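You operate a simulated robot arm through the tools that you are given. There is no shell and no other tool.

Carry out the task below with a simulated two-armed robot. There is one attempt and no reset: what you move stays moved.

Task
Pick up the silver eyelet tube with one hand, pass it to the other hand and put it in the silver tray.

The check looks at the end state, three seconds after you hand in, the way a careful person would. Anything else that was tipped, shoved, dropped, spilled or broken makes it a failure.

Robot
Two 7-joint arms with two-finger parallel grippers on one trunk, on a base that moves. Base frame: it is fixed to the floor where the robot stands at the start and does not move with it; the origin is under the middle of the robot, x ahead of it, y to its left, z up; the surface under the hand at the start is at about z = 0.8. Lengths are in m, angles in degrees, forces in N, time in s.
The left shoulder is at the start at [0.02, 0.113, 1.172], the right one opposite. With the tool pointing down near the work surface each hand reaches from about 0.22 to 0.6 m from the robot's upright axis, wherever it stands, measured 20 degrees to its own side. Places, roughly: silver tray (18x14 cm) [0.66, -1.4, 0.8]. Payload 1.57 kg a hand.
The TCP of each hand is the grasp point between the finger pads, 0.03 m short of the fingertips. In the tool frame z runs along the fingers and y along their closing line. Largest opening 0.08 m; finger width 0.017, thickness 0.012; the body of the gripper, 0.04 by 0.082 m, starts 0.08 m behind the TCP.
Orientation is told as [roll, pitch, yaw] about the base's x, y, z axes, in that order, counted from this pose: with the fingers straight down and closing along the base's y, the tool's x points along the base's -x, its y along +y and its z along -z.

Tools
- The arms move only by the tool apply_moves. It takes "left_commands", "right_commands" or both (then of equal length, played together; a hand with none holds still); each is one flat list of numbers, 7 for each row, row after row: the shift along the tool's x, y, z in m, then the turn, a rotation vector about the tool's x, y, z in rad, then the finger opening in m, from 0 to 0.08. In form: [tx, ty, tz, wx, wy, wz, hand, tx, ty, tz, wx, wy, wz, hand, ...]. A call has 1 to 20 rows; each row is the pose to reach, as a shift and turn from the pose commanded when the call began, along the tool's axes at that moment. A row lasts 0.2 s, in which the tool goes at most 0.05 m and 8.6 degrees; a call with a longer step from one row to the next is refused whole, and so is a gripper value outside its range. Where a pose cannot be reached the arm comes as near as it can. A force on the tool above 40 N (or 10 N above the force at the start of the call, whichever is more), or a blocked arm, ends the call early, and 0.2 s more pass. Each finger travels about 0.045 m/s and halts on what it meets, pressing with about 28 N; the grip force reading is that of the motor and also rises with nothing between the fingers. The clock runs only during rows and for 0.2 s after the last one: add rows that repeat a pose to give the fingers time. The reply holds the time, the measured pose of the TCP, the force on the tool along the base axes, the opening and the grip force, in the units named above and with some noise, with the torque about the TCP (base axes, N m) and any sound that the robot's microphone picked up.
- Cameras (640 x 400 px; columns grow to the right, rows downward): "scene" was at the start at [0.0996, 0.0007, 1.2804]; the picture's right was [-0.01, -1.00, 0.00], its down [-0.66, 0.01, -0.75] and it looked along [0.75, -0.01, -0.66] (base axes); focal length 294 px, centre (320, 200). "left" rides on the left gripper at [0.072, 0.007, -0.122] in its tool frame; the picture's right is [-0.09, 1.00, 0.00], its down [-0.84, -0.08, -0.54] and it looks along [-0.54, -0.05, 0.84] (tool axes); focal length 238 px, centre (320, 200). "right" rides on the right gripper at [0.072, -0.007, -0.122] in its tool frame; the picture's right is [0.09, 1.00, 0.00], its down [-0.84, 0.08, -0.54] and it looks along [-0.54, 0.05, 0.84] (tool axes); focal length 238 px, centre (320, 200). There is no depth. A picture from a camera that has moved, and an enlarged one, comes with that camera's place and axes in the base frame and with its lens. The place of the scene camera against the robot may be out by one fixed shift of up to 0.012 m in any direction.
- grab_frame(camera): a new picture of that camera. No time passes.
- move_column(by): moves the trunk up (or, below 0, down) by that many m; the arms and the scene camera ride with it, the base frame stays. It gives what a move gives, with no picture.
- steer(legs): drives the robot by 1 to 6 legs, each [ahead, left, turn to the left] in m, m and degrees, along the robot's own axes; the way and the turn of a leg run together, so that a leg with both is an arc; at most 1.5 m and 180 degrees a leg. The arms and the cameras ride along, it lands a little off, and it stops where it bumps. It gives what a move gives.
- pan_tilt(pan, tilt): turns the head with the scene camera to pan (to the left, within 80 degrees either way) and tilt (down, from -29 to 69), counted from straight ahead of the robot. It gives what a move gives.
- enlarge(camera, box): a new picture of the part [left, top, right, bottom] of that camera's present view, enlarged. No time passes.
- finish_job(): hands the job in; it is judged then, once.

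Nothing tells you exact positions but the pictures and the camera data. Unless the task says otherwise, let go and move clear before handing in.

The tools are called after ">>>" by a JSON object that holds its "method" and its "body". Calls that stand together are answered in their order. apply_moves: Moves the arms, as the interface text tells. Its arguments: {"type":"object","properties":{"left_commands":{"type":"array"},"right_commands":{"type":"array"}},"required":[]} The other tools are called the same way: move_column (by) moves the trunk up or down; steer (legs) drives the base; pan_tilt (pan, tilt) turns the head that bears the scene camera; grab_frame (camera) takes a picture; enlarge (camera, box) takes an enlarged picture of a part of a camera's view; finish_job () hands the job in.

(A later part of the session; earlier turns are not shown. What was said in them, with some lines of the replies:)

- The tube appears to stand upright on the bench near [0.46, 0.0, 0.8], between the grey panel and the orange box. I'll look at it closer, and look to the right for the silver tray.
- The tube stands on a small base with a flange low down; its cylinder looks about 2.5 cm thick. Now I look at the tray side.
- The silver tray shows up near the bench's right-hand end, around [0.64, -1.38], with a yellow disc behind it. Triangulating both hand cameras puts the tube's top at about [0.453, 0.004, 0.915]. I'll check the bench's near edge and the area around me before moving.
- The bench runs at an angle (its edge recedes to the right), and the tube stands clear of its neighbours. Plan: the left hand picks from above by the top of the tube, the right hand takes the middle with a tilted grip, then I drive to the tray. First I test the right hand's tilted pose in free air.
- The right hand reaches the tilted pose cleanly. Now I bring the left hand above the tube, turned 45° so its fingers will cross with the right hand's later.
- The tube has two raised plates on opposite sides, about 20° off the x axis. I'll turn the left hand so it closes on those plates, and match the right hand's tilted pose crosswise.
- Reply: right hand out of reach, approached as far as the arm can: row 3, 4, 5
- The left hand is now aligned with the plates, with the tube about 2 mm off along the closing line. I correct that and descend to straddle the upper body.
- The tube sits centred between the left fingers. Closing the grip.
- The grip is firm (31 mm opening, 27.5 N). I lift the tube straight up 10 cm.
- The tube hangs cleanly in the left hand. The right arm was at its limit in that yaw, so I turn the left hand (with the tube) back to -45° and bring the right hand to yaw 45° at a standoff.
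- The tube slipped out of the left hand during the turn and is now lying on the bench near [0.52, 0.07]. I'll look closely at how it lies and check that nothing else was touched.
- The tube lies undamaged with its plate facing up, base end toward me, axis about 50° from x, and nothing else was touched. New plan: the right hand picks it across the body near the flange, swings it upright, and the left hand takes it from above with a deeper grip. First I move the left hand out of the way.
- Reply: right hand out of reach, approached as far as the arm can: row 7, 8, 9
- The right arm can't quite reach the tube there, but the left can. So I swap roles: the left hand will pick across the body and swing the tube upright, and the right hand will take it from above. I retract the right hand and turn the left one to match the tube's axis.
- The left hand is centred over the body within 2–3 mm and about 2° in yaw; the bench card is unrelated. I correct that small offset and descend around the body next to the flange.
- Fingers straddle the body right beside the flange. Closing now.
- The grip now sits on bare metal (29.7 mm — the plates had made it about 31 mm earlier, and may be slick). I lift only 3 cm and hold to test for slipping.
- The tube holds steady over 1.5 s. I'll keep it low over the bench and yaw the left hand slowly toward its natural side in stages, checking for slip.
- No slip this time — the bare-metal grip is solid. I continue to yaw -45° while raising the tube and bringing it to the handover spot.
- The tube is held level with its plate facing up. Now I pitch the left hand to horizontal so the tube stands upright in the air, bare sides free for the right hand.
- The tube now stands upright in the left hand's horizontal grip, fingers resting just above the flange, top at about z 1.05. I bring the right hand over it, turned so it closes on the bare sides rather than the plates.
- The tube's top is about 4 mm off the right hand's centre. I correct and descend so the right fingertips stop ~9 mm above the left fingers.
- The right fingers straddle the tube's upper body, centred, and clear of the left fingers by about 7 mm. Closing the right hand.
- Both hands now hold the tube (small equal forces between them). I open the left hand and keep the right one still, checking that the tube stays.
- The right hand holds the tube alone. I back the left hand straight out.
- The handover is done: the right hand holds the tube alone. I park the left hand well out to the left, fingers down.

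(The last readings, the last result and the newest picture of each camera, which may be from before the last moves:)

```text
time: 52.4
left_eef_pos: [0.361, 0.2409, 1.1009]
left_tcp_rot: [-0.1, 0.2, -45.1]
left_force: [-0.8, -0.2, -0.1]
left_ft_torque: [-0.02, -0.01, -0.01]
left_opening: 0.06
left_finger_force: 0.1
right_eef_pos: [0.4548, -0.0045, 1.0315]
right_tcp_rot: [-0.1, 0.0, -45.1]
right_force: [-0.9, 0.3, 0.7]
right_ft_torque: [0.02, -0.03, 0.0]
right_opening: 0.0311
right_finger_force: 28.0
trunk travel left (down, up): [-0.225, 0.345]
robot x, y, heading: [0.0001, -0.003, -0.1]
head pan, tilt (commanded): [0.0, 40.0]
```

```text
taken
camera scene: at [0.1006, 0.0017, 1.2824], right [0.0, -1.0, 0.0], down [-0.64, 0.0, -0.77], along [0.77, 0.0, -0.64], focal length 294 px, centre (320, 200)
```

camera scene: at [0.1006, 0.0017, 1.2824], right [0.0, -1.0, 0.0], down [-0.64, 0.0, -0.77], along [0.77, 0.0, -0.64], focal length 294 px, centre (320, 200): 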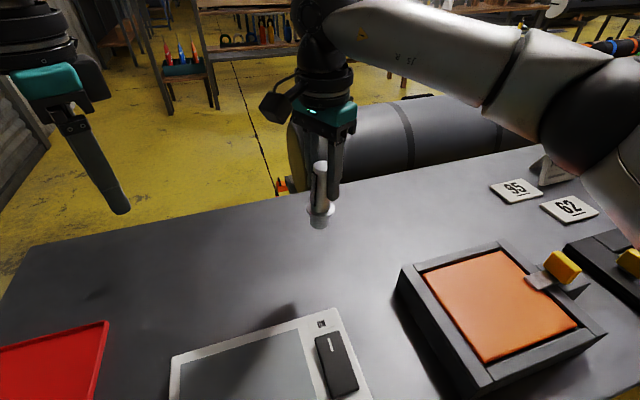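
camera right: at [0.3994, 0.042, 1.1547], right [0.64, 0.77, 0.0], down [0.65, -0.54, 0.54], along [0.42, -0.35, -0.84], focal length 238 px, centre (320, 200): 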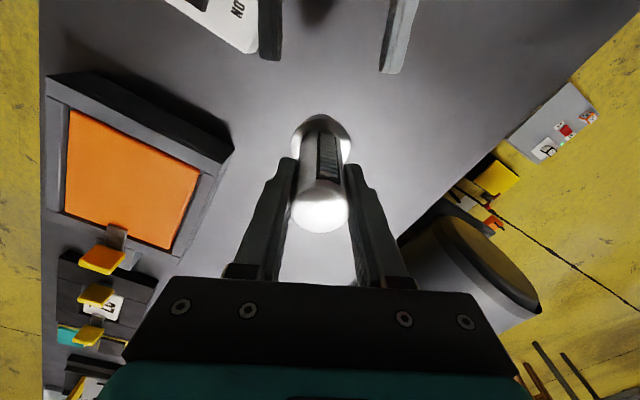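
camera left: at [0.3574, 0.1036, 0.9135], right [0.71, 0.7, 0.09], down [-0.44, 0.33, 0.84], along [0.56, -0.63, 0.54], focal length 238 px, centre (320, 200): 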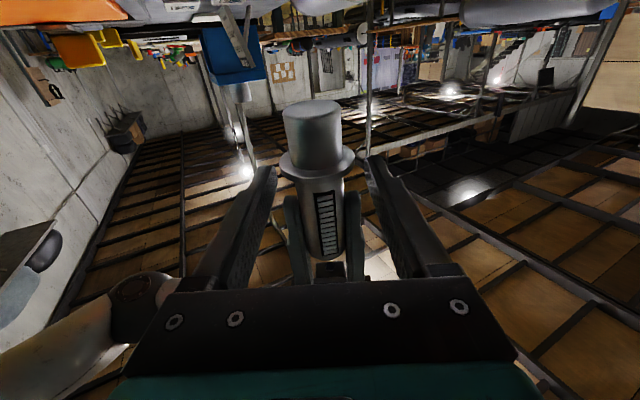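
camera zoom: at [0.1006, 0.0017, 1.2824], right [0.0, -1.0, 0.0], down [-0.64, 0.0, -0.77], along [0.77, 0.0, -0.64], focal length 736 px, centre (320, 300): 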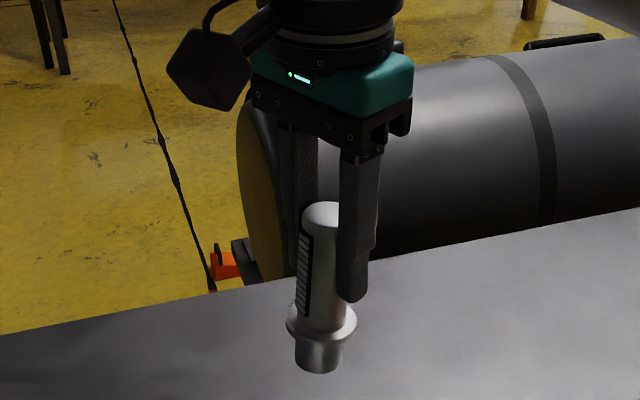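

The tube has hung steady for over 4 s. Before driving, I lower it close to the bench and do a yaw test there, where a slip would be harmless.

>>> {"method": "apply_moves", "body": {"right_commands": [0, 0, 0.01, 0, 0, 0, 0.0, 0, 0, 0.025, 0, 0, 0, 0.0, 0, 0, 0.042, 0, 0, 0, 0.0, 0, 0, 0.06, 0, 0, 0, 0.0, 0, 0, 0.078, 0, 0, 0, 0.0, 0, 0, 0.096, 0, 0, 0, 0.0, 0, 0, 0.11, 0, 0, 0, 0.0, 0, 0, 0.12, 0, 0, 0, 0.0, 0, 0, 0.12, 0, 0, 0, 0.0]}}

>>> {"method": "enlarge", "body": {"camera": "scene", "box": [250, 130, 390, 290]}}

>>> {"method": "grab_frame", "body": {"camera": "left"}}

```text
time: 54.4
left_eef_pos: [0.3612, 0.2409, 1.0998]
left_tcp_rot: [0.0, 0.2, -45.1]
left_force: [0.6, 0.6, 0.6]
left_ft_torque: [0.0, -0.02, 0.0]
left_opening: 0.0602
left_finger_force: 0.1
right_eef_pos: [0.4558, -0.004, 0.9114]
right_tcp_rot: [-0.1, 0.0, -45.0]
right_force: [-0.5, 0.1, -0.4]
right_ft_torque: [-0.01, 0.01, 0.01]
right_opening: 0.0309
right_finger_force: 28.1
trunk travel left (down, up): [-0.225, 0.345]
robot x, y, heading: [0.0006, -0.0015, -0.1]
head pan, tilt (commanded): [0.0, 40.0]
```

```text
2.50 times, centred on (320, 210) of scene
camera zoom: at [0.1006, 0.0016, 1.2824], right [0.0, -1.0, 0.0], down [-0.64, 0.0, -0.77], along [0.77, 0.0, -0.64], focal length 736 px, centre (320, 175)
```

zoom: 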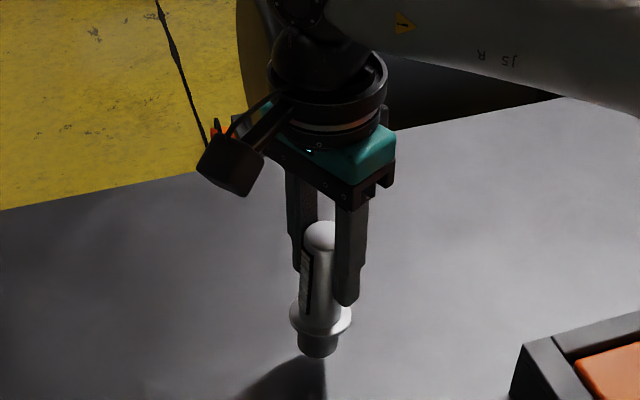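

```text
taken
camera left: at [0.3139, 0.2982, 1.2222], right [0.77, 0.64, 0.0], down [0.54, -0.65, 0.54], along [0.34, -0.42, -0.84], focal length 238 px, centre (320, 200)
```

left: 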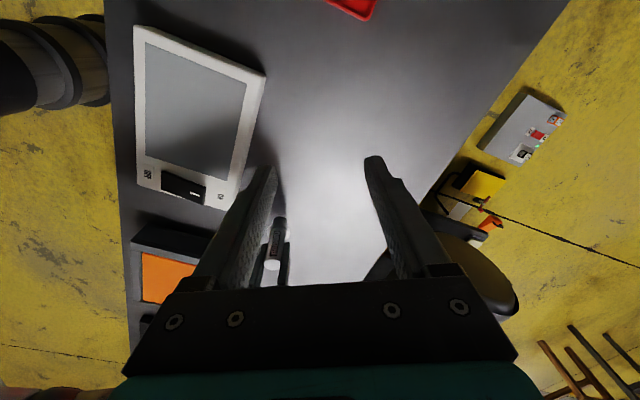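

>>> {"method": "apply_moves", "body": {"right_commands": [0, 0, 0, 0, 0, -0.03, 0.0, 0, 0, 0, 0, 0, -0.08, 0.0, 0, 0, 0, 0, 0, -0.15, 0.0, 0, 0, 0, 0, 0, -0.23, 0.0, 0, 0, 0, 0, 0, -0.32, 0.0, 0, 0, 0, 0, 0, -0.41, 0.0, 0, 0, 0, 0, 0, -0.5, 0.0, 0, 0, 0, 0, 0, -0.59, 0.0, 0, 0, 0, 0, 0, -0.67, 0.0, 0, 0, 0, 0, 0, -0.73, 0.0, 0, 0, 0, 0, 0, -0.77, 0.0, 0, 0, 0, 0, 0, -0.785, 0.0, 0, 0, 0, 0, 0, -0.785, 0.0]}}

>>> {"method": "enlarge", "body": {"camera": "scene", "box": [250, 130, 390, 290]}}

>>> {"method": "grab_frame", "body": {"camera": "right"}}

```text
time: 57.2
left_eef_pos: [0.3607, 0.2421, 1.1012]
left_tcp_rot: [0.0, 0.1, -45.1]
left_force: [0.2, -0.4, -0.1]
left_ft_torque: [0.01, 0.01, -0.02]
left_opening: 0.06
left_finger_force: 0.0
right_eef_pos: [0.4545, -0.0026, 0.9115]
right_tcp_rot: [0.0, 0.1, 0.1]
right_force: [0.3, 0.3, -0.2]
right_ft_torque: [0.0, -0.05, 0.02]
right_opening: 0.0307
right_finger_force: 27.7
trunk travel left (down, up): [-0.225, 0.345]
robot x, y, heading: [-0.0017, 0.0004, -0.3]
head pan, tilt (commanded): [0.0, 40.0]
```

```text
2.50 times, centred on (320, 210) of scene
camera zoom: at [0.1006, 0.0016, 1.2824], right [0.0, -1.0, 0.0], down [-0.64, 0.0, -0.77], along [0.77, 0.0, -0.64], focal length 736 px, centre (320, 175)
```

zoom: 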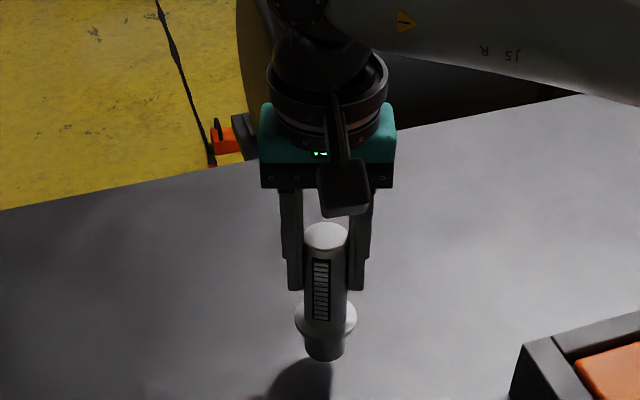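

```text
taken
camera right: at [0.3829, -0.0104, 1.0348], right [-0.09, 1.0, 0.0], down [0.84, 0.08, 0.54], along [0.54, 0.05, -0.84], focal length 238 px, centre (320, 200)
```

right: 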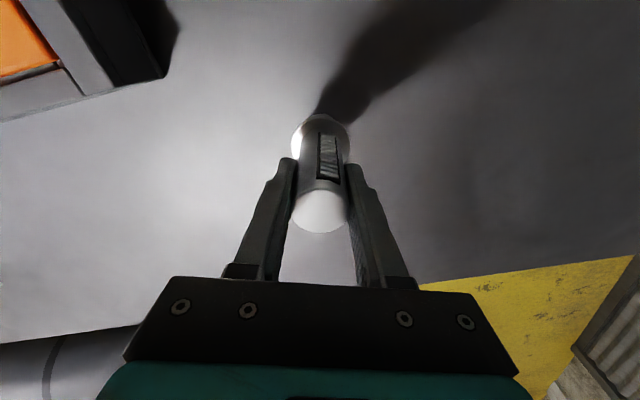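

The yaw test passed with no slip, so the grip is sound. I raise the tube, draw it in toward the body, then lift the trunk so everything passes well above the bench items while driving.

>>> {"method": "apply_moves", "body": {"right_commands": [0, 0, -0.012, 0, 0, 0, 0.0, 0, 0, -0.032, 0, 0, 0, 0.0, 0, 0, -0.055, 0, 0, 0, 0.0, 0, 0, -0.08, 0, 0, 0, 0.0, 0, 0, -0.105, 0, 0, 0, 0.0, 0, 0, -0.12, 0, 0, 0, 0.0, 0.008, -0.012, -0.12, 0, 0, 0, 0.0, 0.02, -0.032, -0.12, 0, 0, 0, 0.0, 0.034, -0.054, -0.12, 0, 0, 0, 0.0, 0.048, -0.077, -0.12, 0, 0, 0, 0.0, 0.062, -0.1, -0.12, 0, 0, 0, 0.0, 0.075, -0.121, -0.12, 0, 0, 0, 0.0, 0.085, -0.137, -0.12, 0, 0, 0, 0.0, 0.085, -0.137, -0.12, 0, 0, 0, 0.0]}}

>>> {"method": "move_column", "body": {"by": 0.2}}

>>> {"method": "grab_frame", "body": {"camera": "scene"}}

>>> {"method": "grab_frame", "body": {"camera": "right"}}

```text
time: 60.2
left_eef_pos: [0.3608, 0.2425, 1.1005]
left_tcp_rot: [0.0, 0.0, -45.1]
left_force: [-0.5, 0.4, 0.7]
left_ft_torque: [0.02, -0.01, -0.04]
left_opening: 0.0596
left_finger_force: 0.2
right_eef_pos: [0.3693, -0.1399, 1.0296]
right_tcp_rot: [0.0, 0.0, 0.0]
right_force: [0.1, 0.4, -0.3]
right_ft_torque: [0.0, 0.03, 0.04]
right_opening: 0.0308
right_finger_force: 28.3
trunk travel left (down, up): [-0.225, 0.345]
robot x, y, heading: [-0.0007, 0.0025, -0.1]
head pan, tilt (commanded): [0.0, 40.0]
```

```text
time: 62.4
left_eef_pos: [0.3616, 0.2412, 1.3]
left_tcp_rot: [0.0, 0.2, -45.0]
left_force: [-0.6, -0.1, 0.3]
left_ft_torque: [-0.03, -0.01, 0.0]
left_opening: 0.0598
left_finger_force: 0.1
right_eef_pos: [0.3691, -0.1394, 1.2303]
right_tcp_rot: [0.0, 0.0, 0.1]
right_force: [0.1, -0.7, 0.0]
right_ft_torque: [0.02, -0.02, -0.01]
right_opening: 0.0309
right_finger_force: 28.6
trunk travel left (down, up): [-0.425, 0.145]
robot x, y, heading: [-0.0009, 0.0012, -0.2]
head pan, tilt (commanded): [0.0, 40.0]
```

```text
taken
camera scene: at [0.1007, 0.0016, 1.4823], right [0.0, -1.0, 0.0], down [-0.64, 0.0, -0.77], along [0.77, 0.0, -0.64], focal length 294 px, centre (320, 200)
```

scene: 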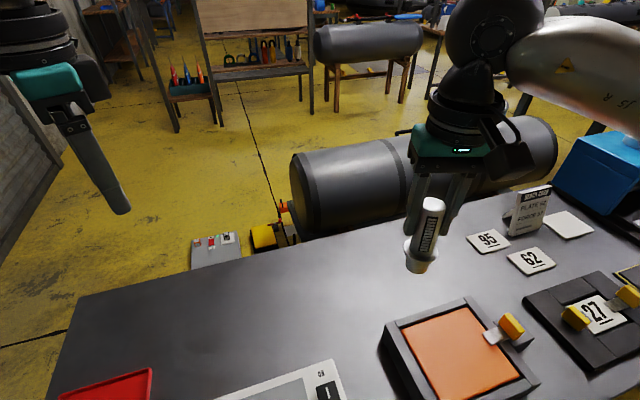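

```text
taken
camera right: at [0.2977, -0.1459, 1.3539], right [-0.09, 1.0, 0.0], down [0.84, 0.08, 0.54], along [0.54, 0.05, -0.84], focal length 238 px, centre (320, 200)
```

right: 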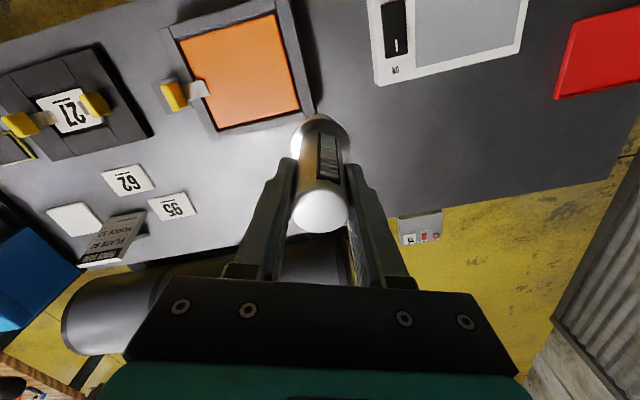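

The tube is safely held at about z 1.14. I check both sides for a free path before driving.

>>> {"method": "pan_tilt", "body": {"pan": -80, "tilt": 35}}

>>> {"method": "grab_frame", "body": {"camera": "scene"}}

>>> {"method": "pan_tilt", "body": {"pan": 80, "tilt": 40}}

>>> {"method": "grab_frame", "body": {"camera": "scene"}}

>>> {"method": "pan_tilt", "body": {"pan": -50, "tilt": 30}}

>>> {"method": "grab_frame", "body": {"camera": "scene"}}

```text
time: 63.9
left_eef_pos: [0.3619, 0.2412, 1.2995]
left_tcp_rot: [0.0, 0.0, -45.0]
left_force: [0.1, -0.1, 0.5]
left_ft_torque: [0.01, -0.01, 0.01]
left_opening: 0.0599
left_finger_force: 0.0
right_eef_pos: [0.3698, -0.1394, 1.2311]
right_tcp_rot: [0.0, 0.1, -0.1]
right_force: [0.2, 0.4, -1.5]
right_ft_torque: [0.0, -0.03, -0.01]
right_opening: 0.0308
right_finger_force: 28.4
trunk travel left (down, up): [-0.425, 0.145]
robot x, y, heading: [0.0016, 0.0002, 0.1]
head pan, tilt (commanded): [-80.0, 35.0]
```

```text
taken
camera scene: at [0.031, -0.0851, 1.49], right [-0.98, -0.17, 0.0], down [-0.1, 0.56, -0.82], along [0.14, -0.81, -0.57], focal length 294 px, centre (320, 200)
```

scene: 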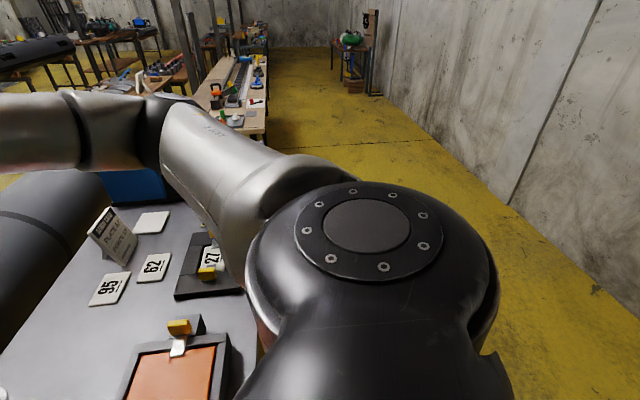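

```text
time: 66.3
left_eef_pos: [0.3616, 0.2414, 1.3008]
left_tcp_rot: [0.1, 0.1, -45.2]
left_force: [0.0, -0.2, 0.0]
left_ft_torque: [0.01, 0.01, -0.02]
left_opening: 0.06
left_finger_force: 0.0
right_eef_pos: [0.3692, -0.1397, 1.231]
right_tcp_rot: [0.0, 0.0, -0.1]
right_force: [0.0, 0.0, -2.0]
right_ft_torque: [-0.05, 0.0, -0.04]
right_opening: 0.0308
right_finger_force: 28.3
trunk travel left (down, up): [-0.425, 0.145]
robot x, y, heading: [-0.0031, 0.001, 0.1]
head pan, tilt (commanded): [80.0, 40.0]
```

```text
taken
camera scene: at [0.0304, 0.0853, 1.4824], right [0.98, -0.17, 0.0], down [-0.11, -0.63, -0.77], along [0.13, 0.75, -0.64], focal length 294 px, centre (320, 200)
```

scene: 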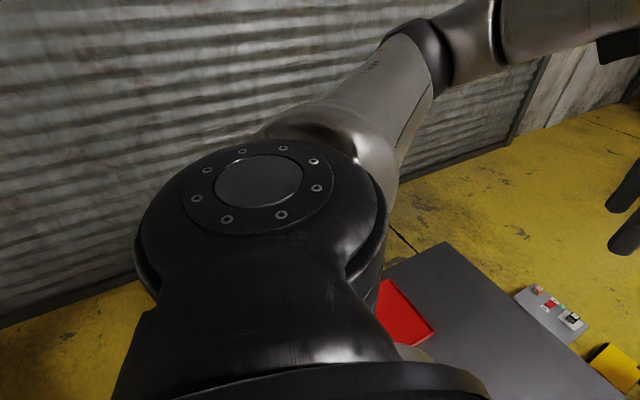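

```text
time: 68.5
left_eef_pos: [0.3591, 0.2422, 1.2999]
left_tcp_rot: [0.0, 0.1, -45.1]
left_force: [0.3, 0.1, -0.3]
left_ft_torque: [0.02, 0.02, -0.05]
left_opening: 0.0601
left_finger_force: 0.1
right_eef_pos: [0.3677, -0.1395, 1.2313]
right_tcp_rot: [0.0, 0.1, 0.0]
right_force: [-0.3, 0.8, -1.3]
right_ft_torque: [-0.03, 0.01, 0.02]
right_opening: 0.031
right_finger_force: 28.0
trunk travel left (down, up): [-0.425, 0.145]
robot x, y, heading: [0.0001, -0.0039, -0.0]
head pan, tilt (commanded): [-50.0, 30.0]
```

```text
taken
camera scene: at [0.0738, -0.0677, 1.4978], right [-0.77, -0.64, 0.0], down [-0.32, 0.38, -0.87], along [0.56, -0.66, -0.5], focal length 294 px, centre (320, 200)
```

scene: 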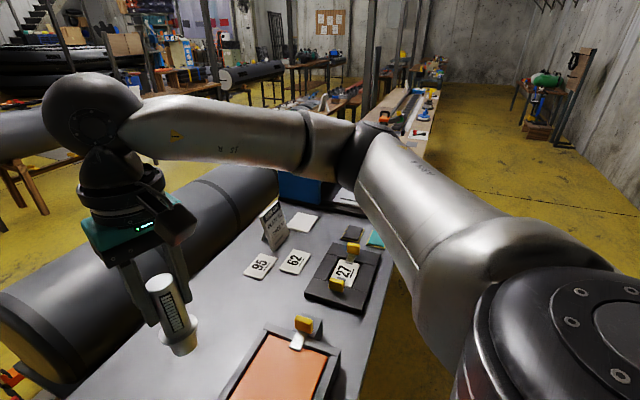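

The aisle behind and to the right is free, and the bench objects stay well below the arms. I back off 0.3 m first, then turn left 18.6° to be square with the bench.

>>> {"method": "steer", "body": {"legs": [[-0.3, 0, 0], [0, 0, 18.6]]}}

>>> {"method": "grab_frame", "body": {"camera": "scene"}}

>>> {"method": "grab_frame", "body": {"camera": "right"}}

```text
time: 71.5
left_eef_pos: [-0.0294, 0.3444, 1.3014]
left_tcp_rot: [0.1, 0.2, -26.4]
left_force: [0.2, -0.4, -1.2]
left_ft_torque: [-0.03, -0.02, -0.02]
left_opening: 0.06
left_finger_force: 0.1
right_eef_pos: [0.1004, -0.0142, 1.2298]
right_tcp_rot: [0.0, 0.1, 18.8]
right_force: [-1.2, 0.0, -0.9]
right_ft_torque: [0.03, 0.01, 0.0]
right_opening: 0.0308
right_finger_force: 28.1
trunk travel left (down, up): [-0.425, 0.145]
robot x, y, heading: [-0.2924, -0.0005, 18.5]
head pan, tilt (commanded): [-50.0, 30.0]
```

```text
taken
camera scene: at [-0.2025, -0.0418, 1.4978], right [-0.52, -0.85, 0.0], down [-0.43, 0.26, -0.87], along [0.74, -0.45, -0.5], focal length 294 px, centre (320, 200)
```

scene: 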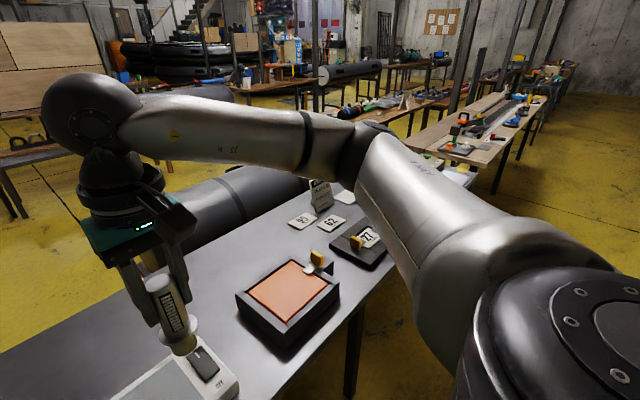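

```text
taken
camera right: at [0.0341, -0.0426, 1.3541], right [-0.41, 0.91, 0.0], down [0.77, 0.34, 0.54], along [0.5, 0.22, -0.84], focal length 238 px, centre (320, 200)
```

right: 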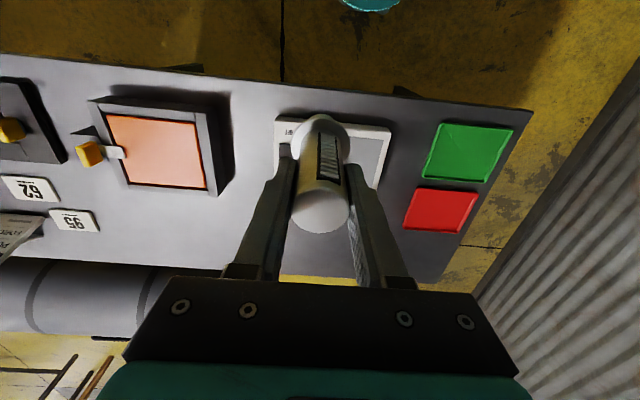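

Square with the bench now and the tube is still firmly held. I drive right in two stages, checking between.

>>> {"method": "steer", "body": {"legs": [[0, -0.8, 0]]}}

>>> {"method": "grab_frame", "body": {"camera": "scene"}}

>>> {"method": "grab_frame", "body": {"camera": "right"}}

```text
time: 75.8
left_eef_pos: [0.2283, -0.4042, 1.3006]
left_tcp_rot: [0.0, 0.1, -24.9]
left_force: [-0.1, -1.2, 0.0]
left_ft_torque: [0.02, 0.02, 0.01]
left_opening: 0.0599
left_finger_force: 0.1
right_eef_pos: [0.3667, -0.7602, 1.2311]
right_tcp_rot: [0.0, 0.0, 20.2]
right_force: [-0.3, -0.4, -1.4]
right_ft_torque: [0.01, -0.01, -0.01]
right_opening: 0.0309
right_finger_force: 28.7
trunk travel left (down, up): [-0.425, 0.145]
robot x, y, heading: [-0.0261, -0.756, 20.5]
head pan, tilt (commanded): [-50.0, 30.0]
```

```text
taken
camera scene: at [0.0657, -0.7958, 1.4977], right [-0.5, -0.87, 0.0], down [-0.43, 0.25, -0.87], along [0.75, -0.43, -0.5], focal length 294 px, centre (320, 200)
```

scene: 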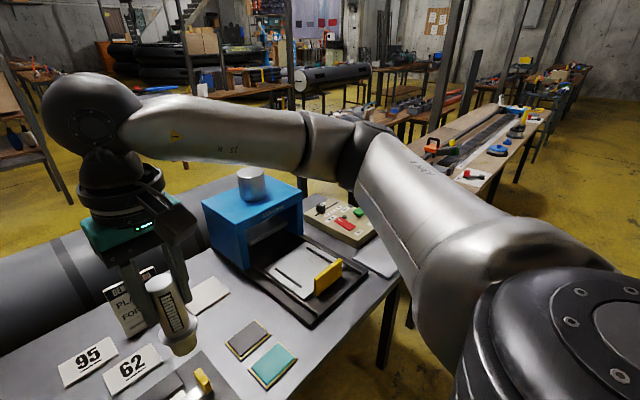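

```text
taken
camera right: at [0.3021, -0.79, 1.354], right [-0.43, 0.9, 0.0], down [0.76, 0.36, 0.54], along [0.49, 0.23, -0.84], focal length 238 px, centre (320, 200)
```

right: 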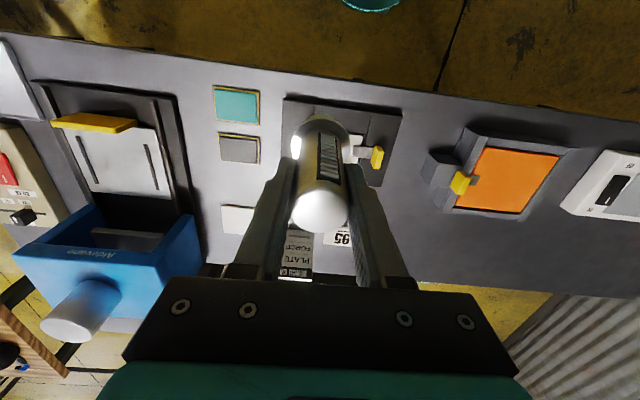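

>>> {"method": "steer", "body": {"legs": [[0, -0.64, -1.9]]}}

>>> {"method": "grab_frame", "body": {"camera": "right"}}

>>> {"method": "pan_tilt", "body": {"pan": -20, "tilt": 55}}

>>> {"method": "grab_frame", "body": {"camera": "scene"}}

```text
time: 79.3
left_eef_pos: [0.4473, -1.0061, 1.3001]
left_tcp_rot: [0.0, 0.1, -26.3]
left_force: [0.4, 0.3, -0.6]
left_ft_torque: [0.01, -0.03, 0.0]
left_opening: 0.06
left_finger_force: 0.2
right_eef_pos: [0.5768, -1.3628, 1.2313]
right_tcp_rot: [0.0, 0.0, 18.8]
right_force: [0.0, 0.5, -1.9]
right_ft_torque: [0.05, 0.0, -0.02]
right_opening: 0.0308
right_finger_force: 27.8
trunk travel left (down, up): [-0.425, 0.145]
robot x, y, heading: [0.1809, -1.3484, 18.8]
head pan, tilt (commanded): [-50.0, 30.0]
```

```text
taken
camera right: at [0.5119, -1.3926, 1.354], right [-0.41, 0.91, 0.0], down [0.77, 0.34, 0.54], along [0.5, 0.22, -0.84], focal length 238 px, centre (320, 200)
```

right: 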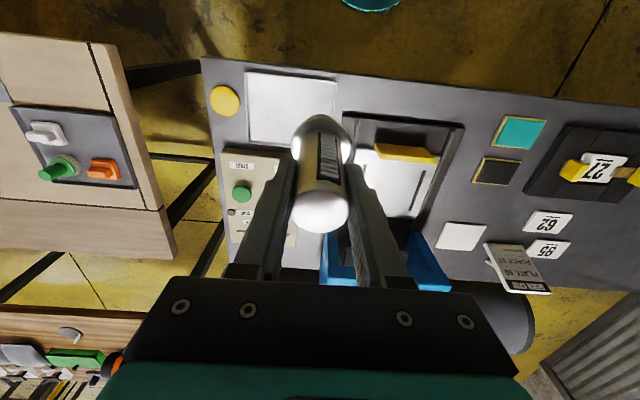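

```text
time: 80.3
left_eef_pos: [0.4459, -1.0039, 1.2998]
left_tcp_rot: [0.0, 0.1, -26.3]
left_force: [0.4, -0.2, 0.0]
left_ft_torque: [0.02, 0.01, -0.03]
left_opening: 0.06
left_finger_force: 0.1
right_eef_pos: [0.5777, -1.3627, 1.2309]
right_tcp_rot: [0.0, -0.1, 18.8]
right_force: [0.3, 0.5, -0.7]
right_ft_torque: [-0.03, 0.01, 0.03]
right_opening: 0.0308
right_finger_force: 27.6
trunk travel left (down, up): [-0.425, 0.145]
robot x, y, heading: [0.1825, -1.3548, 18.7]
head pan, tilt (commanded): [-20.0, 55.0]
```

```text
taken
camera scene: at [0.27, -1.3469, 1.4618], right [-0.02, -1.0, 0.0], down [-0.82, 0.02, -0.57], along [0.57, -0.01, -0.82], focal length 294 px, centre (320, 200)
```

scene: 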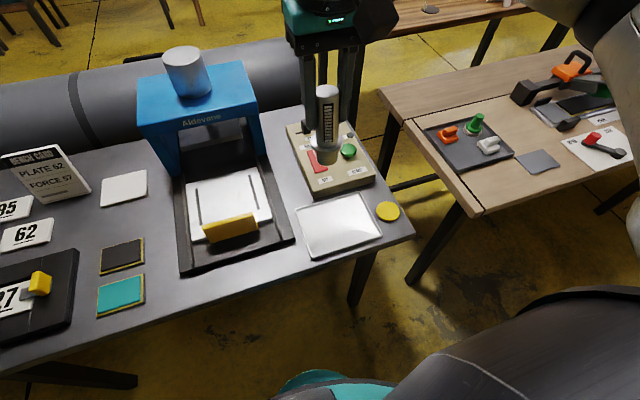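

The tray is right in reach: I locate its centre at about [0.651, -1.401] from both cameras, with the yellow disc and beige box clear of it. I move the tube over the tray's centre, still high.

>>> {"method": "apply_moves", "body": {"right_commands": [-0.004, -0.004, 0, 0, 0, 0, 0.0, -0.012, -0.0125, 0, 0, 0, 0, 0.0, -0.022, -0.023, 0, 0, 0, 0, 0.0, -0.034, -0.035, 0, 0, 0, 0, 0.0, -0.045, -0.0465, 0, 0, 0, 0, 0.0, -0.053, -0.055, 0, 0, 0, 0, 0.0, -0.058, -0.06, 0, 0, 0, 0, 0.0, -0.058, -0.06, 0, 0, 0, 0, 0.0]}}

>>> {"method": "grab_frame", "body": {"camera": "right"}}

>>> {"method": "grab_frame", "body": {"camera": "scene"}}

```text
time: 82.1
left_eef_pos: [0.4462, -1.0053, 1.3016]
left_tcp_rot: [0.0, 0.1, -26.3]
left_force: [0.1, -0.3, -0.1]
left_ft_torque: [-0.02, -0.02, -0.03]
left_opening: 0.06
left_finger_force: 0.1
right_eef_pos: [0.6518, -1.4015, 1.231]
right_tcp_rot: [0.0, 0.0, 18.9]
right_force: [-0.6, 0.6, -2.4]
right_ft_torque: [-0.03, 0.0, 0.05]
right_opening: 0.0308
right_finger_force: 27.9
trunk travel left (down, up): [-0.425, 0.145]
robot x, y, heading: [0.1825, -1.3514, 18.7]
head pan, tilt (commanded): [-20.0, 55.0]
```

```text
taken
camera right: at [0.5868, -1.4304, 1.354], right [-0.41, 0.91, 0.0], down [0.77, 0.34, 0.54], along [0.5, 0.22, -0.84], focal length 238 px, centre (320, 200)
```

right: 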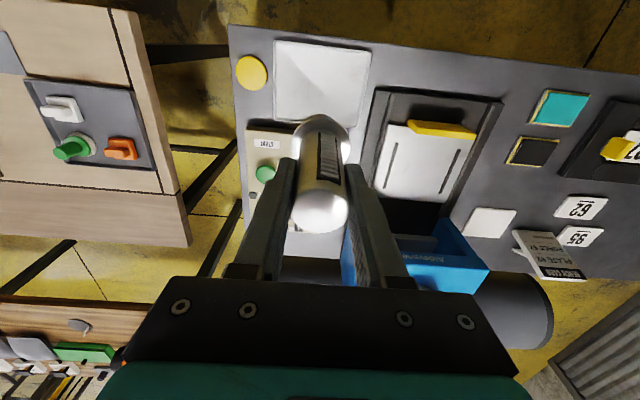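

```text
taken
camera scene: at [0.27, -1.3467, 1.4617], right [-0.02, -1.0, 0.0], down [-0.82, 0.02, -0.57], along [0.57, -0.01, -0.82], focal length 294 px, centre (320, 200)
```

scene: 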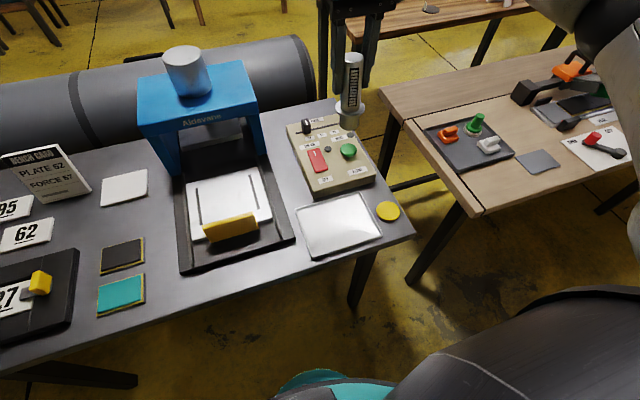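

>>> {"method": "enlarge", "body": {"camera": "right", "box": [220, 20, 400, 140]}}

>>> {"method": "enlarge", "body": {"camera": "scene", "box": [270, 160, 420, 280]}}

```text
3.33 times, centred on (310, 80) of right
camera zoom: at [0.5868, -1.4304, 1.354], right [-0.41, 0.91, 0.0], down [0.77, 0.34, 0.54], along [0.5, 0.22, -0.84], focal length 794 px, centre (353, 600)
```

zoom: 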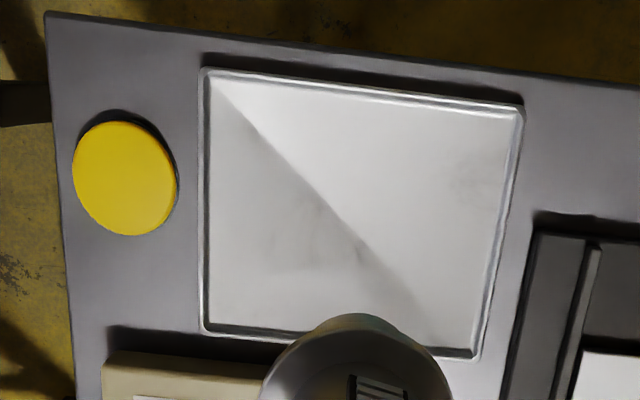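

```text
3.33 times, centred on (345, 220) of scene
camera zoom: at [0.27, -1.3467, 1.4617], right [-0.02, -1.0, 0.0], down [-0.82, 0.02, -0.57], along [0.57, -0.01, -0.82], focal length 982 px, centre (237, 133)
```

zoom: 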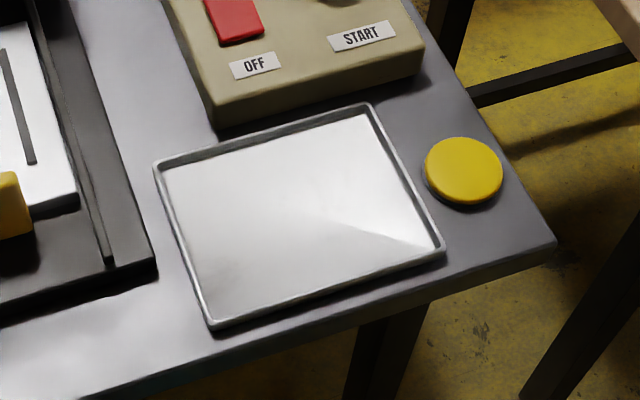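

The tube is centred over the tray within 2 mm. I lower the trunk by 0.2 m, then check again.

>>> {"method": "move_column", "body": {"by": -0.2}}

>>> {"method": "grab_frame", "body": {"camera": "right"}}

>>> {"method": "grab_frame", "body": {"camera": "scene"}}

```text
time: 84.3
left_eef_pos: [0.4463, -1.0041, 1.1008]
left_tcp_rot: [0.0, 0.2, -26.2]
left_force: [-0.2, -0.1, 0.8]
left_ft_torque: [-0.02, 0.0, 0.02]
left_opening: 0.0599
left_finger_force: 0.1
right_eef_pos: [0.6528, -1.4005, 1.0309]
right_tcp_rot: [-0.1, -0.1, 18.8]
right_force: [1.0, 0.7, -0.1]
right_ft_torque: [0.03, 0.0, 0.0]
right_opening: 0.0309
right_finger_force: 28.2
trunk travel left (down, up): [-0.225, 0.345]
robot x, y, heading: [0.1832, -1.3497, 18.9]
head pan, tilt (commanded): [-20.0, 55.0]
```

```text
taken
camera right: at [0.5866, -1.4304, 1.1541], right [-0.41, 0.91, 0.0], down [0.77, 0.34, 0.54], along [0.5, 0.22, -0.84], focal length 238 px, centre (320, 200)
```

right: 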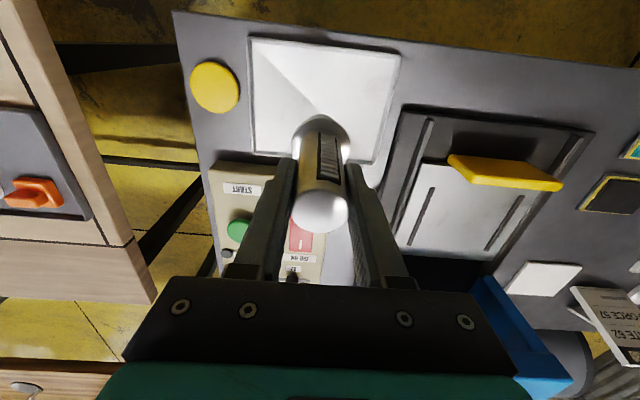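

```text
taken
camera scene: at [0.2699, -1.3468, 1.2618], right [-0.02, -1.0, 0.0], down [-0.82, 0.02, -0.57], along [0.57, -0.01, -0.82], focal length 294 px, centre (320, 200)
```

scene: 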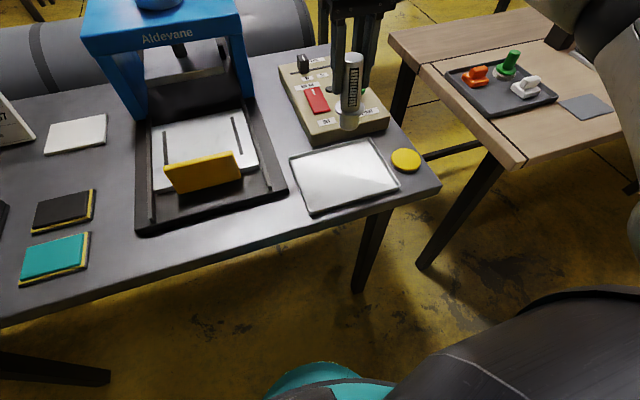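

Still centred. I descend most of the way, leaving about 2 cm to the tray floor.

>>> {"method": "apply_moves", "body": {"right_commands": [0, 0, 0.01, 0, 0, 0, 0.0, 0, 0, 0.028, 0, 0, 0, 0.0, 0, 0, 0.048, 0, 0, 0, 0.0, 0, 0, 0.068, 0, 0, 0, 0.0, 0, 0, 0.086, 0, 0, 0, 0.0, 0, 0, 0.1, 0, 0, 0, 0.0, 0, 0, 0.11, 0, 0, 0, 0.0, 0, 0, 0.118, 0, 0, 0, 0.0, 0, 0, 0.118, 0, 0, 0, 0.0]}}

>>> {"method": "grab_frame", "body": {"camera": "right"}}

>>> {"method": "enlarge", "body": {"camera": "scene", "box": [270, 60, 430, 220]}}

```text
time: 86.3
left_eef_pos: [0.4465, -1.0049, 1.101]
left_tcp_rot: [0.0, 0.1, -26.3]
left_force: [0.2, -0.1, 0.9]
left_ft_torque: [-0.02, 0.05, 0.0]
left_opening: 0.0599
left_finger_force: 0.0
right_eef_pos: [0.6516, -1.4031, 0.9131]
right_tcp_rot: [-0.1, -0.2, 18.8]
right_force: [-0.8, 1.2, -2.1]
right_ft_torque: [-0.01, 0.0, -0.01]
right_opening: 0.031
right_finger_force: 27.7
trunk travel left (down, up): [-0.225, 0.345]
robot x, y, heading: [0.188, -1.3528, 18.7]
head pan, tilt (commanded): [-20.0, 55.0]
```

```text
taken
camera right: at [0.586, -1.4318, 1.0356], right [-0.41, 0.91, 0.0], down [0.77, 0.34, 0.54], along [0.5, 0.22, -0.84], focal length 238 px, centre (320, 200)
```

right: 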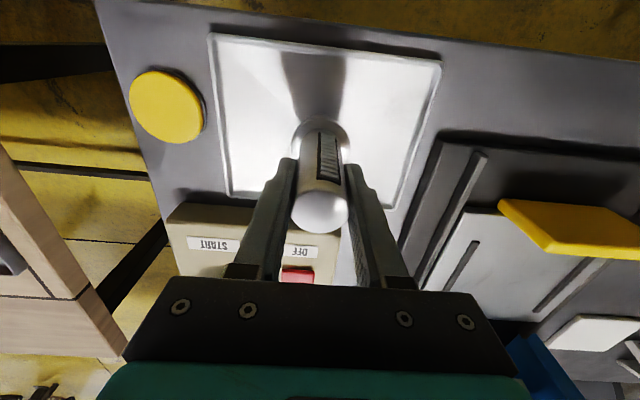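

```text
2.50 times, centred on (350, 140) of scene
camera zoom: at [0.27, -1.3467, 1.2617], right [-0.02, -1.0, 0.0], down [-0.82, 0.02, -0.57], along [0.57, -0.01, -0.82], focal length 736 px, centre (245, 350)
```

zoom: 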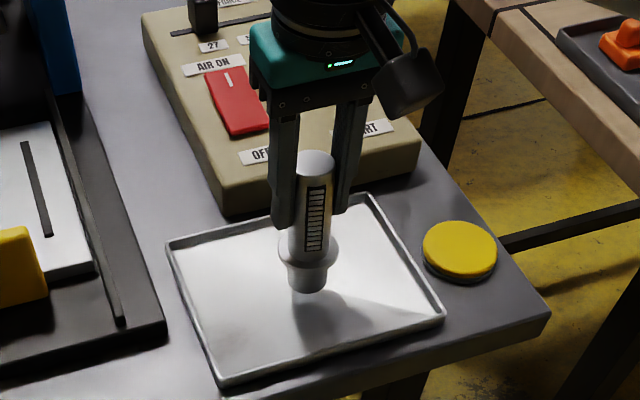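

The tube is about 2 cm above the tray's middle. Lowering slowly, watching the force.

>>> {"method": "apply_moves", "body": {"right_commands": [0, 0, 0.004, 0, 0, 0, 0.0, 0, 0, 0.008, 0, 0, 0, 0.0, 0, 0, 0.011, 0, 0, 0, 0.0, 0, 0, 0.013, 0, 0, 0, 0.0, 0, 0, 0.015, 0, 0, 0, 0.0, 0, 0, 0.015, 0, 0, 0, 0.0]}}

>>> {"method": "enlarge", "body": {"camera": "scene", "box": [290, 100, 410, 210]}}

```text
time: 87.7
left_eef_pos: [0.4472, -1.0044, 1.1004]
left_tcp_rot: [0.0, 0.1, -26.3]
left_force: [1.0, -0.9, 0.2]
left_ft_torque: [0.01, -0.02, 0.01]
left_opening: 0.0601
left_finger_force: 0.0
right_eef_pos: [0.6537, -1.402, 0.8985]
right_tcp_rot: [0.0, 0.1, 18.9]
right_force: [-0.3, 1.0, -0.9]
right_ft_torque: [-0.02, 0.01, 0.0]
right_opening: 0.031
right_finger_force: 27.8
trunk travel left (down, up): [-0.225, 0.345]
robot x, y, heading: [0.1839, -1.3494, 18.8]
head pan, tilt (commanded): [-20.0, 55.0]
```

```text
3.64 times, centred on (350, 155) of scene
camera zoom: at [0.27, -1.3468, 1.2617], right [-0.02, -1.0, 0.0], down [-0.82, 0.02, -0.57], along [0.57, -0.01, -0.82], focal length 1071 px, centre (211, 364)
```

zoom: 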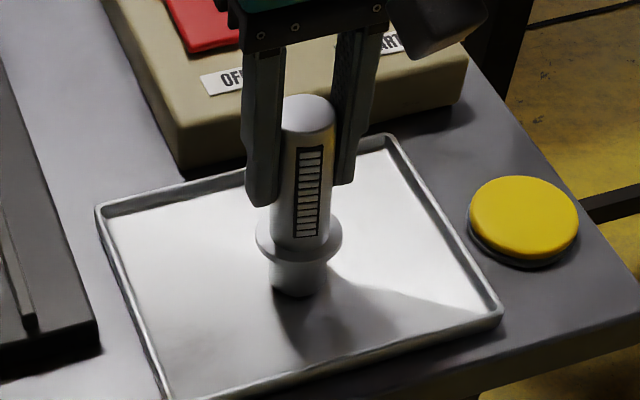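

>>> {"method": "apply_moves", "body": {"right_commands": [0, 0, 0.001, 0, 0, 0, 0.0, 0, 0, 0.002, 0, 0, 0, 0.0, 0, 0, 0.003, 0, 0, 0, 0.0, 0, 0, 0.003, 0, 0, 0, 0.0]}}

>>> {"method": "enlarge", "body": {"camera": "scene", "box": [290, 100, 410, 210]}}

```text
time: 88.7
left_eef_pos: [0.4443, -1.0049, 1.1004]
left_tcp_rot: [0.1, 0.0, -26.2]
left_force: [0.9, -0.8, -0.2]
left_ft_torque: [0.03, 0.02, -0.02]
left_opening: 0.06
left_finger_force: 0.1
right_eef_pos: [0.6526, -1.4026, 0.8966]
right_tcp_rot: [0.0, -0.4, 18.8]
right_force: [0.2, -2.9, 19.5]
right_ft_torque: [-0.18, -0.11, -0.01]
right_opening: 0.0313
right_finger_force: 27.7
trunk travel left (down, up): [-0.225, 0.345]
robot x, y, heading: [0.1837, -1.3476, 18.6]
head pan, tilt (commanded): [-20.0, 55.0]
```

```text
3.64 times, centred on (350, 155) of scene
camera zoom: at [0.2685, -1.3469, 1.262], right [-0.02, -1.0, 0.0], down [-0.82, 0.02, -0.57], along [0.57, -0.01, -0.82], focal length 1071 px, centre (211, 364)
```

zoom: 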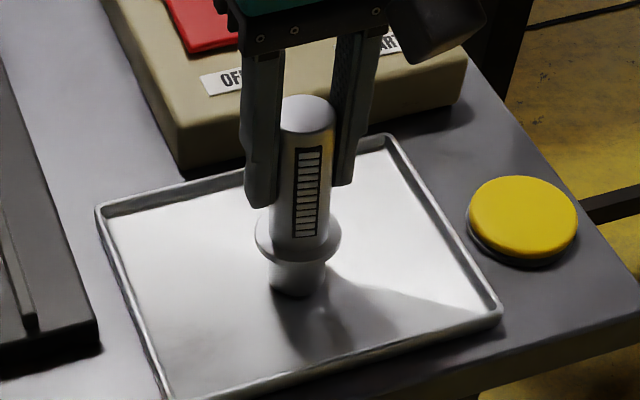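

Contact: the base rests on the tray floor (about 20 N push). I ease off a little so the release is gentle.

>>> {"method": "apply_moves", "body": {"right_commands": [0, 0, -0.001, 0, 0, 0, 0.0, 0, 0, -0.0016, 0, 0, 0, 0.0, 0, 0, -0.0016, 0, 0, 0, 0.0]}}

```text
time: 89.5
left_eef_pos: [0.446, -1.006, 1.1007]
left_tcp_rot: [0.0, -0.1, -26.2]
left_force: [0.0, -0.5, 0.3]
left_ft_torque: [0.01, 0.0, 0.02]
left_opening: 0.06
left_finger_force: 0.0
right_eef_pos: [0.6521, -1.4015, 0.8959]
right_tcp_rot: [0.0, -0.2, 18.8]
right_force: [4.5, -0.2, 12.6]
right_ft_torque: [0.0, -0.52, -0.02]
right_opening: 0.0309
right_finger_force: 28.2
trunk travel left (down, up): [-0.225, 0.345]
robot x, y, heading: [0.1819, -1.3511, 18.8]
head pan, tilt (commanded): [-20.0, 55.0]
```

>>> {"method": "apply_moves", "body": {"right_commands": [0, 0, -0.0008, 0, 0, 0, 0.0, 0, 0, -0.001, 0, 0, 0, 0.0, 0, 0, -0.001, 0, 0, 0, 0.0]}}

>>> {"method": "enlarge", "body": {"camera": "scene", "box": [290, 100, 410, 210]}}

```text
time: 90.3
left_eef_pos: [0.4462, -1.0037, 1.1003]
left_tcp_rot: [0.0, 0.0, -26.3]
left_force: [-0.4, 0.9, 0.0]
left_ft_torque: [-0.02, 0.01, 0.01]
left_opening: 0.06
left_finger_force: 0.0
right_eef_pos: [0.6516, -1.4002, 0.8974]
right_tcp_rot: [0.0, 0.1, 18.9]
right_force: [2.5, 0.0, 7.9]
right_ft_torque: [0.05, -0.32, -0.01]
right_opening: 0.0307
right_finger_force: 28.1
trunk travel left (down, up): [-0.225, 0.345]
robot x, y, heading: [0.1839, -1.3516, 18.8]
head pan, tilt (commanded): [-20.0, 55.0]
```

```text
3.64 times, centred on (350, 155) of scene
camera zoom: at [0.2696, -1.3467, 1.2617], right [-0.02, -1.0, 0.0], down [-0.82, 0.02, -0.57], along [0.57, -0.01, -0.82], focal length 1071 px, centre (211, 364)
```

zoom: 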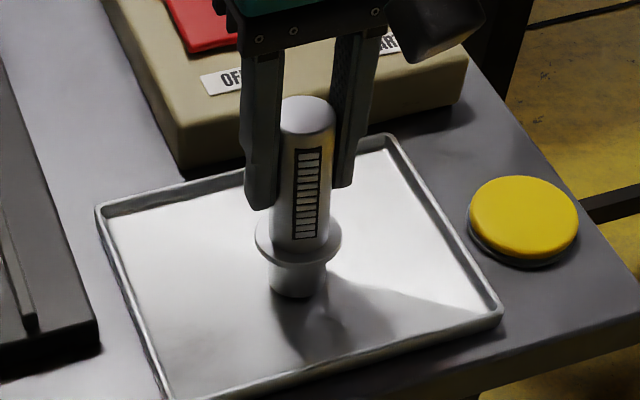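

>>> {"method": "apply_moves", "body": {"right_commands": [0, 0, -0.0008, 0, 0, 0, 0.0, 0, 0, -0.0008, 0, 0, 0, 0.0]}}

>>> {"method": "apply_moves", "body": {"right_commands": [0, 0, 0, 0, 0, 0, 0.03, 0, 0, 0, 0, 0, 0, 0.032, 0, 0, 0, 0, 0, 0, 0.034, 0, 0, 0, 0, 0, 0, 0.037, 0, 0, 0, 0, 0, 0, 0.042, 0, 0, 0, 0, 0, 0, 0.05, 0, 0, 0, 0, 0, 0, 0.06, 0, 0, 0, 0, 0, 0, 0.07, 0, 0, 0, 0, 0, 0, 0.07]}}

>>> {"method": "enlarge", "body": {"camera": "scene", "box": [290, 100, 410, 210]}}

>>> {"method": "grab_frame", "body": {"camera": "right"}}

```text
time: 90.9
left_eef_pos: [0.4465, -1.0048, 1.099]
left_tcp_rot: [0.0, 0.1, -26.2]
left_force: [0.3, 0.2, -0.3]
left_ft_torque: [0.0, 0.01, 0.01]
left_opening: 0.0599
left_finger_force: 0.1
right_eef_pos: [0.6531, -1.4015, 0.8977]
right_tcp_rot: [0.0, 0.2, 19.0]
right_force: [0.5, 0.8, -1.5]
right_ft_torque: [0.01, -0.01, 0.02]
right_opening: 0.0309
right_finger_force: 28.7
trunk travel left (down, up): [-0.225, 0.345]
robot x, y, heading: [0.1848, -1.3499, 18.9]
head pan, tilt (commanded): [-20.0, 55.0]
```

```text
time: 92.9
left_eef_pos: [0.4454, -1.0055, 1.1003]
left_tcp_rot: [0.0, 0.1, -26.2]
left_force: [-1.0, -0.2, 0.1]
left_ft_torque: [-0.01, -0.02, -0.04]
left_opening: 0.0599
left_finger_force: 0.1
right_eef_pos: [0.6532, -1.4002, 0.8983]
right_tcp_rot: [0.0, 0.0, 18.8]
right_force: [-1.2, -0.7, 0.2]
right_ft_torque: [0.01, 0.02, 0.0]
right_opening: 0.0701
right_finger_force: 0.1
trunk travel left (down, up): [-0.225, 0.345]
robot x, y, heading: [0.1816, -1.3452, 18.8]
head pan, tilt (commanded): [-20.0, 55.0]
```

```text
3.64 times, centred on (350, 155) of scene
camera zoom: at [0.2699, -1.3467, 1.2617], right [-0.02, -1.0, 0.0], down [-0.82, 0.02, -0.57], along [0.57, -0.01, -0.82], focal length 1071 px, centre (211, 364)
```

zoom: 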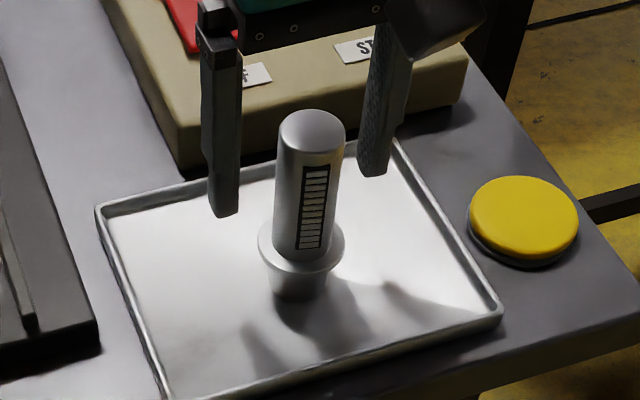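

```text
taken
camera right: at [0.5866, -1.43, 1.0212], right [-0.41, 0.91, 0.0], down [0.77, 0.34, 0.54], along [0.5, 0.22, -0.84], focal length 238 px, centre (320, 200)
```

right: 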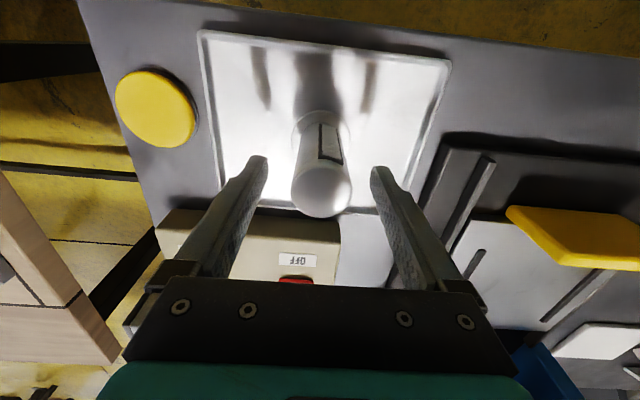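

The tube stands upright on its own inside the tray. I raise the open right hand straight up, clear of it.

>>> {"method": "apply_moves", "body": {"right_commands": [0, 0, -0.005, 0, 0, 0, 0.07, 0, 0, -0.015, 0, 0, 0, 0.07, 0, 0, -0.03, 0, 0, 0, 0.07, 0, 0, -0.05, 0, 0, 0, 0.07, 0, 0, -0.07, 0, 0, 0, 0.07, 0, 0, -0.095, 0, 0, 0, 0.07, 0, 0, -0.12, 0, 0, 0, 0.07, 0, 0, -0.145, 0, 0, 0, 0.07, 0, 0, -0.17, 0, 0, 0, 0.07, 0, 0, -0.17, 0, 0, 0, 0.07]}}

>>> {"method": "grab_frame", "body": {"camera": "scene"}}

>>> {"method": "enlarge", "body": {"camera": "scene", "box": [280, 100, 420, 220]}}

>>> {"method": "grab_frame", "body": {"camera": "right"}}

```text
time: 95.1
left_eef_pos: [0.4469, -1.0055, 1.1006]
left_tcp_rot: [-0.1, 0.1, -26.3]
left_force: [-0.4, 0.1, 0.4]
left_ft_torque: [-0.01, -0.02, -0.02]
left_opening: 0.0598
left_finger_force: 0.0
right_eef_pos: [0.6517, -1.4012, 1.0691]
right_tcp_rot: [0.0, 0.0, 18.9]
right_force: [0.7, -0.5, -0.1]
right_ft_torque: [0.02, 0.01, 0.03]
right_opening: 0.0699
right_finger_force: 0.2
trunk travel left (down, up): [-0.225, 0.345]
robot x, y, heading: [0.1842, -1.3486, 18.7]
head pan, tilt (commanded): [-20.0, 55.0]
```

```text
taken
camera scene: at [0.2699, -1.3468, 1.2617], right [-0.02, -1.0, 0.0], down [-0.82, 0.02, -0.57], along [0.57, -0.01, -0.82], focal length 294 px, centre (320, 200)
```

scene: 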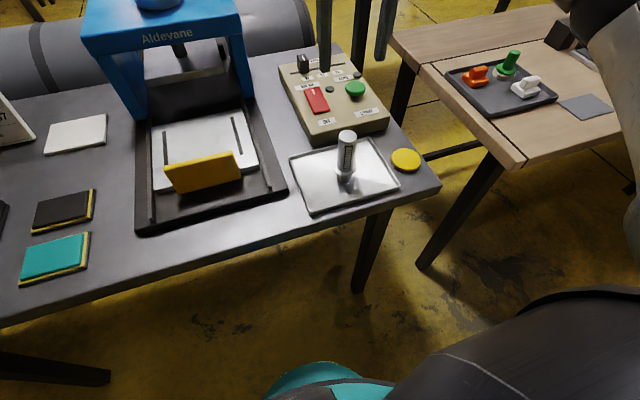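

```text
3.33 times, centred on (350, 160) of scene
camera zoom: at [0.2699, -1.3468, 1.2617], right [-0.02, -1.0, 0.0], down [-0.82, 0.02, -0.57], along [0.57, -0.01, -0.82], focal length 982 px, centre (220, 333)
```

zoom: 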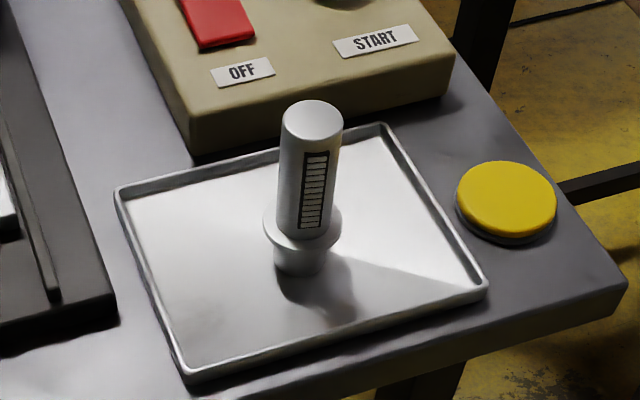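

```text
taken
camera right: at [0.5858, -1.4302, 1.1929], right [-0.41, 0.91, 0.0], down [0.77, 0.34, 0.54], along [0.5, 0.22, -0.84], focal length 238 px, centre (320, 200)
```

right: 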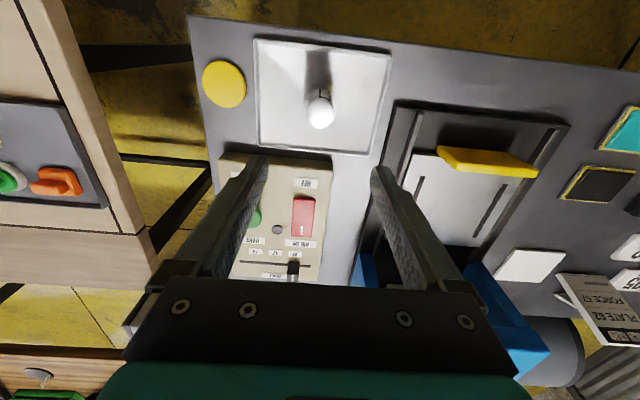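

The tube stands upright near the middle of the silver tray, fully inside the rim. The yellow disc, beige box and other items look undisturbed, and both hands are open and clear, so I hand the job in.

>>> {"method": "finish_job", "body": {}}

```text
The job is handed in.
```

The silver eyelet tube is standing upright near the middle of the silver tray, inside the rim. Both hands are open and clear of it, and I've handed the job in.

**Drop along the way:** The tube slipped out of the left hand once, falling about 10 cm onto the bench before the handover. It landed on its side in clear space, looked undamaged and touched nothing else. I don't know for certain why it slipped. That first grip was on the tube's two raised plates; every later grip was on its bare sides and none slipped.

**How the pass went:** The left hand picked the tube up again. The right hand then took it from above and held it for the drive to the tray and the placing.

**Other objects:** From the pictures, nothing else on the bench was moved, including the yellow disc and the beige control box next to the tray.
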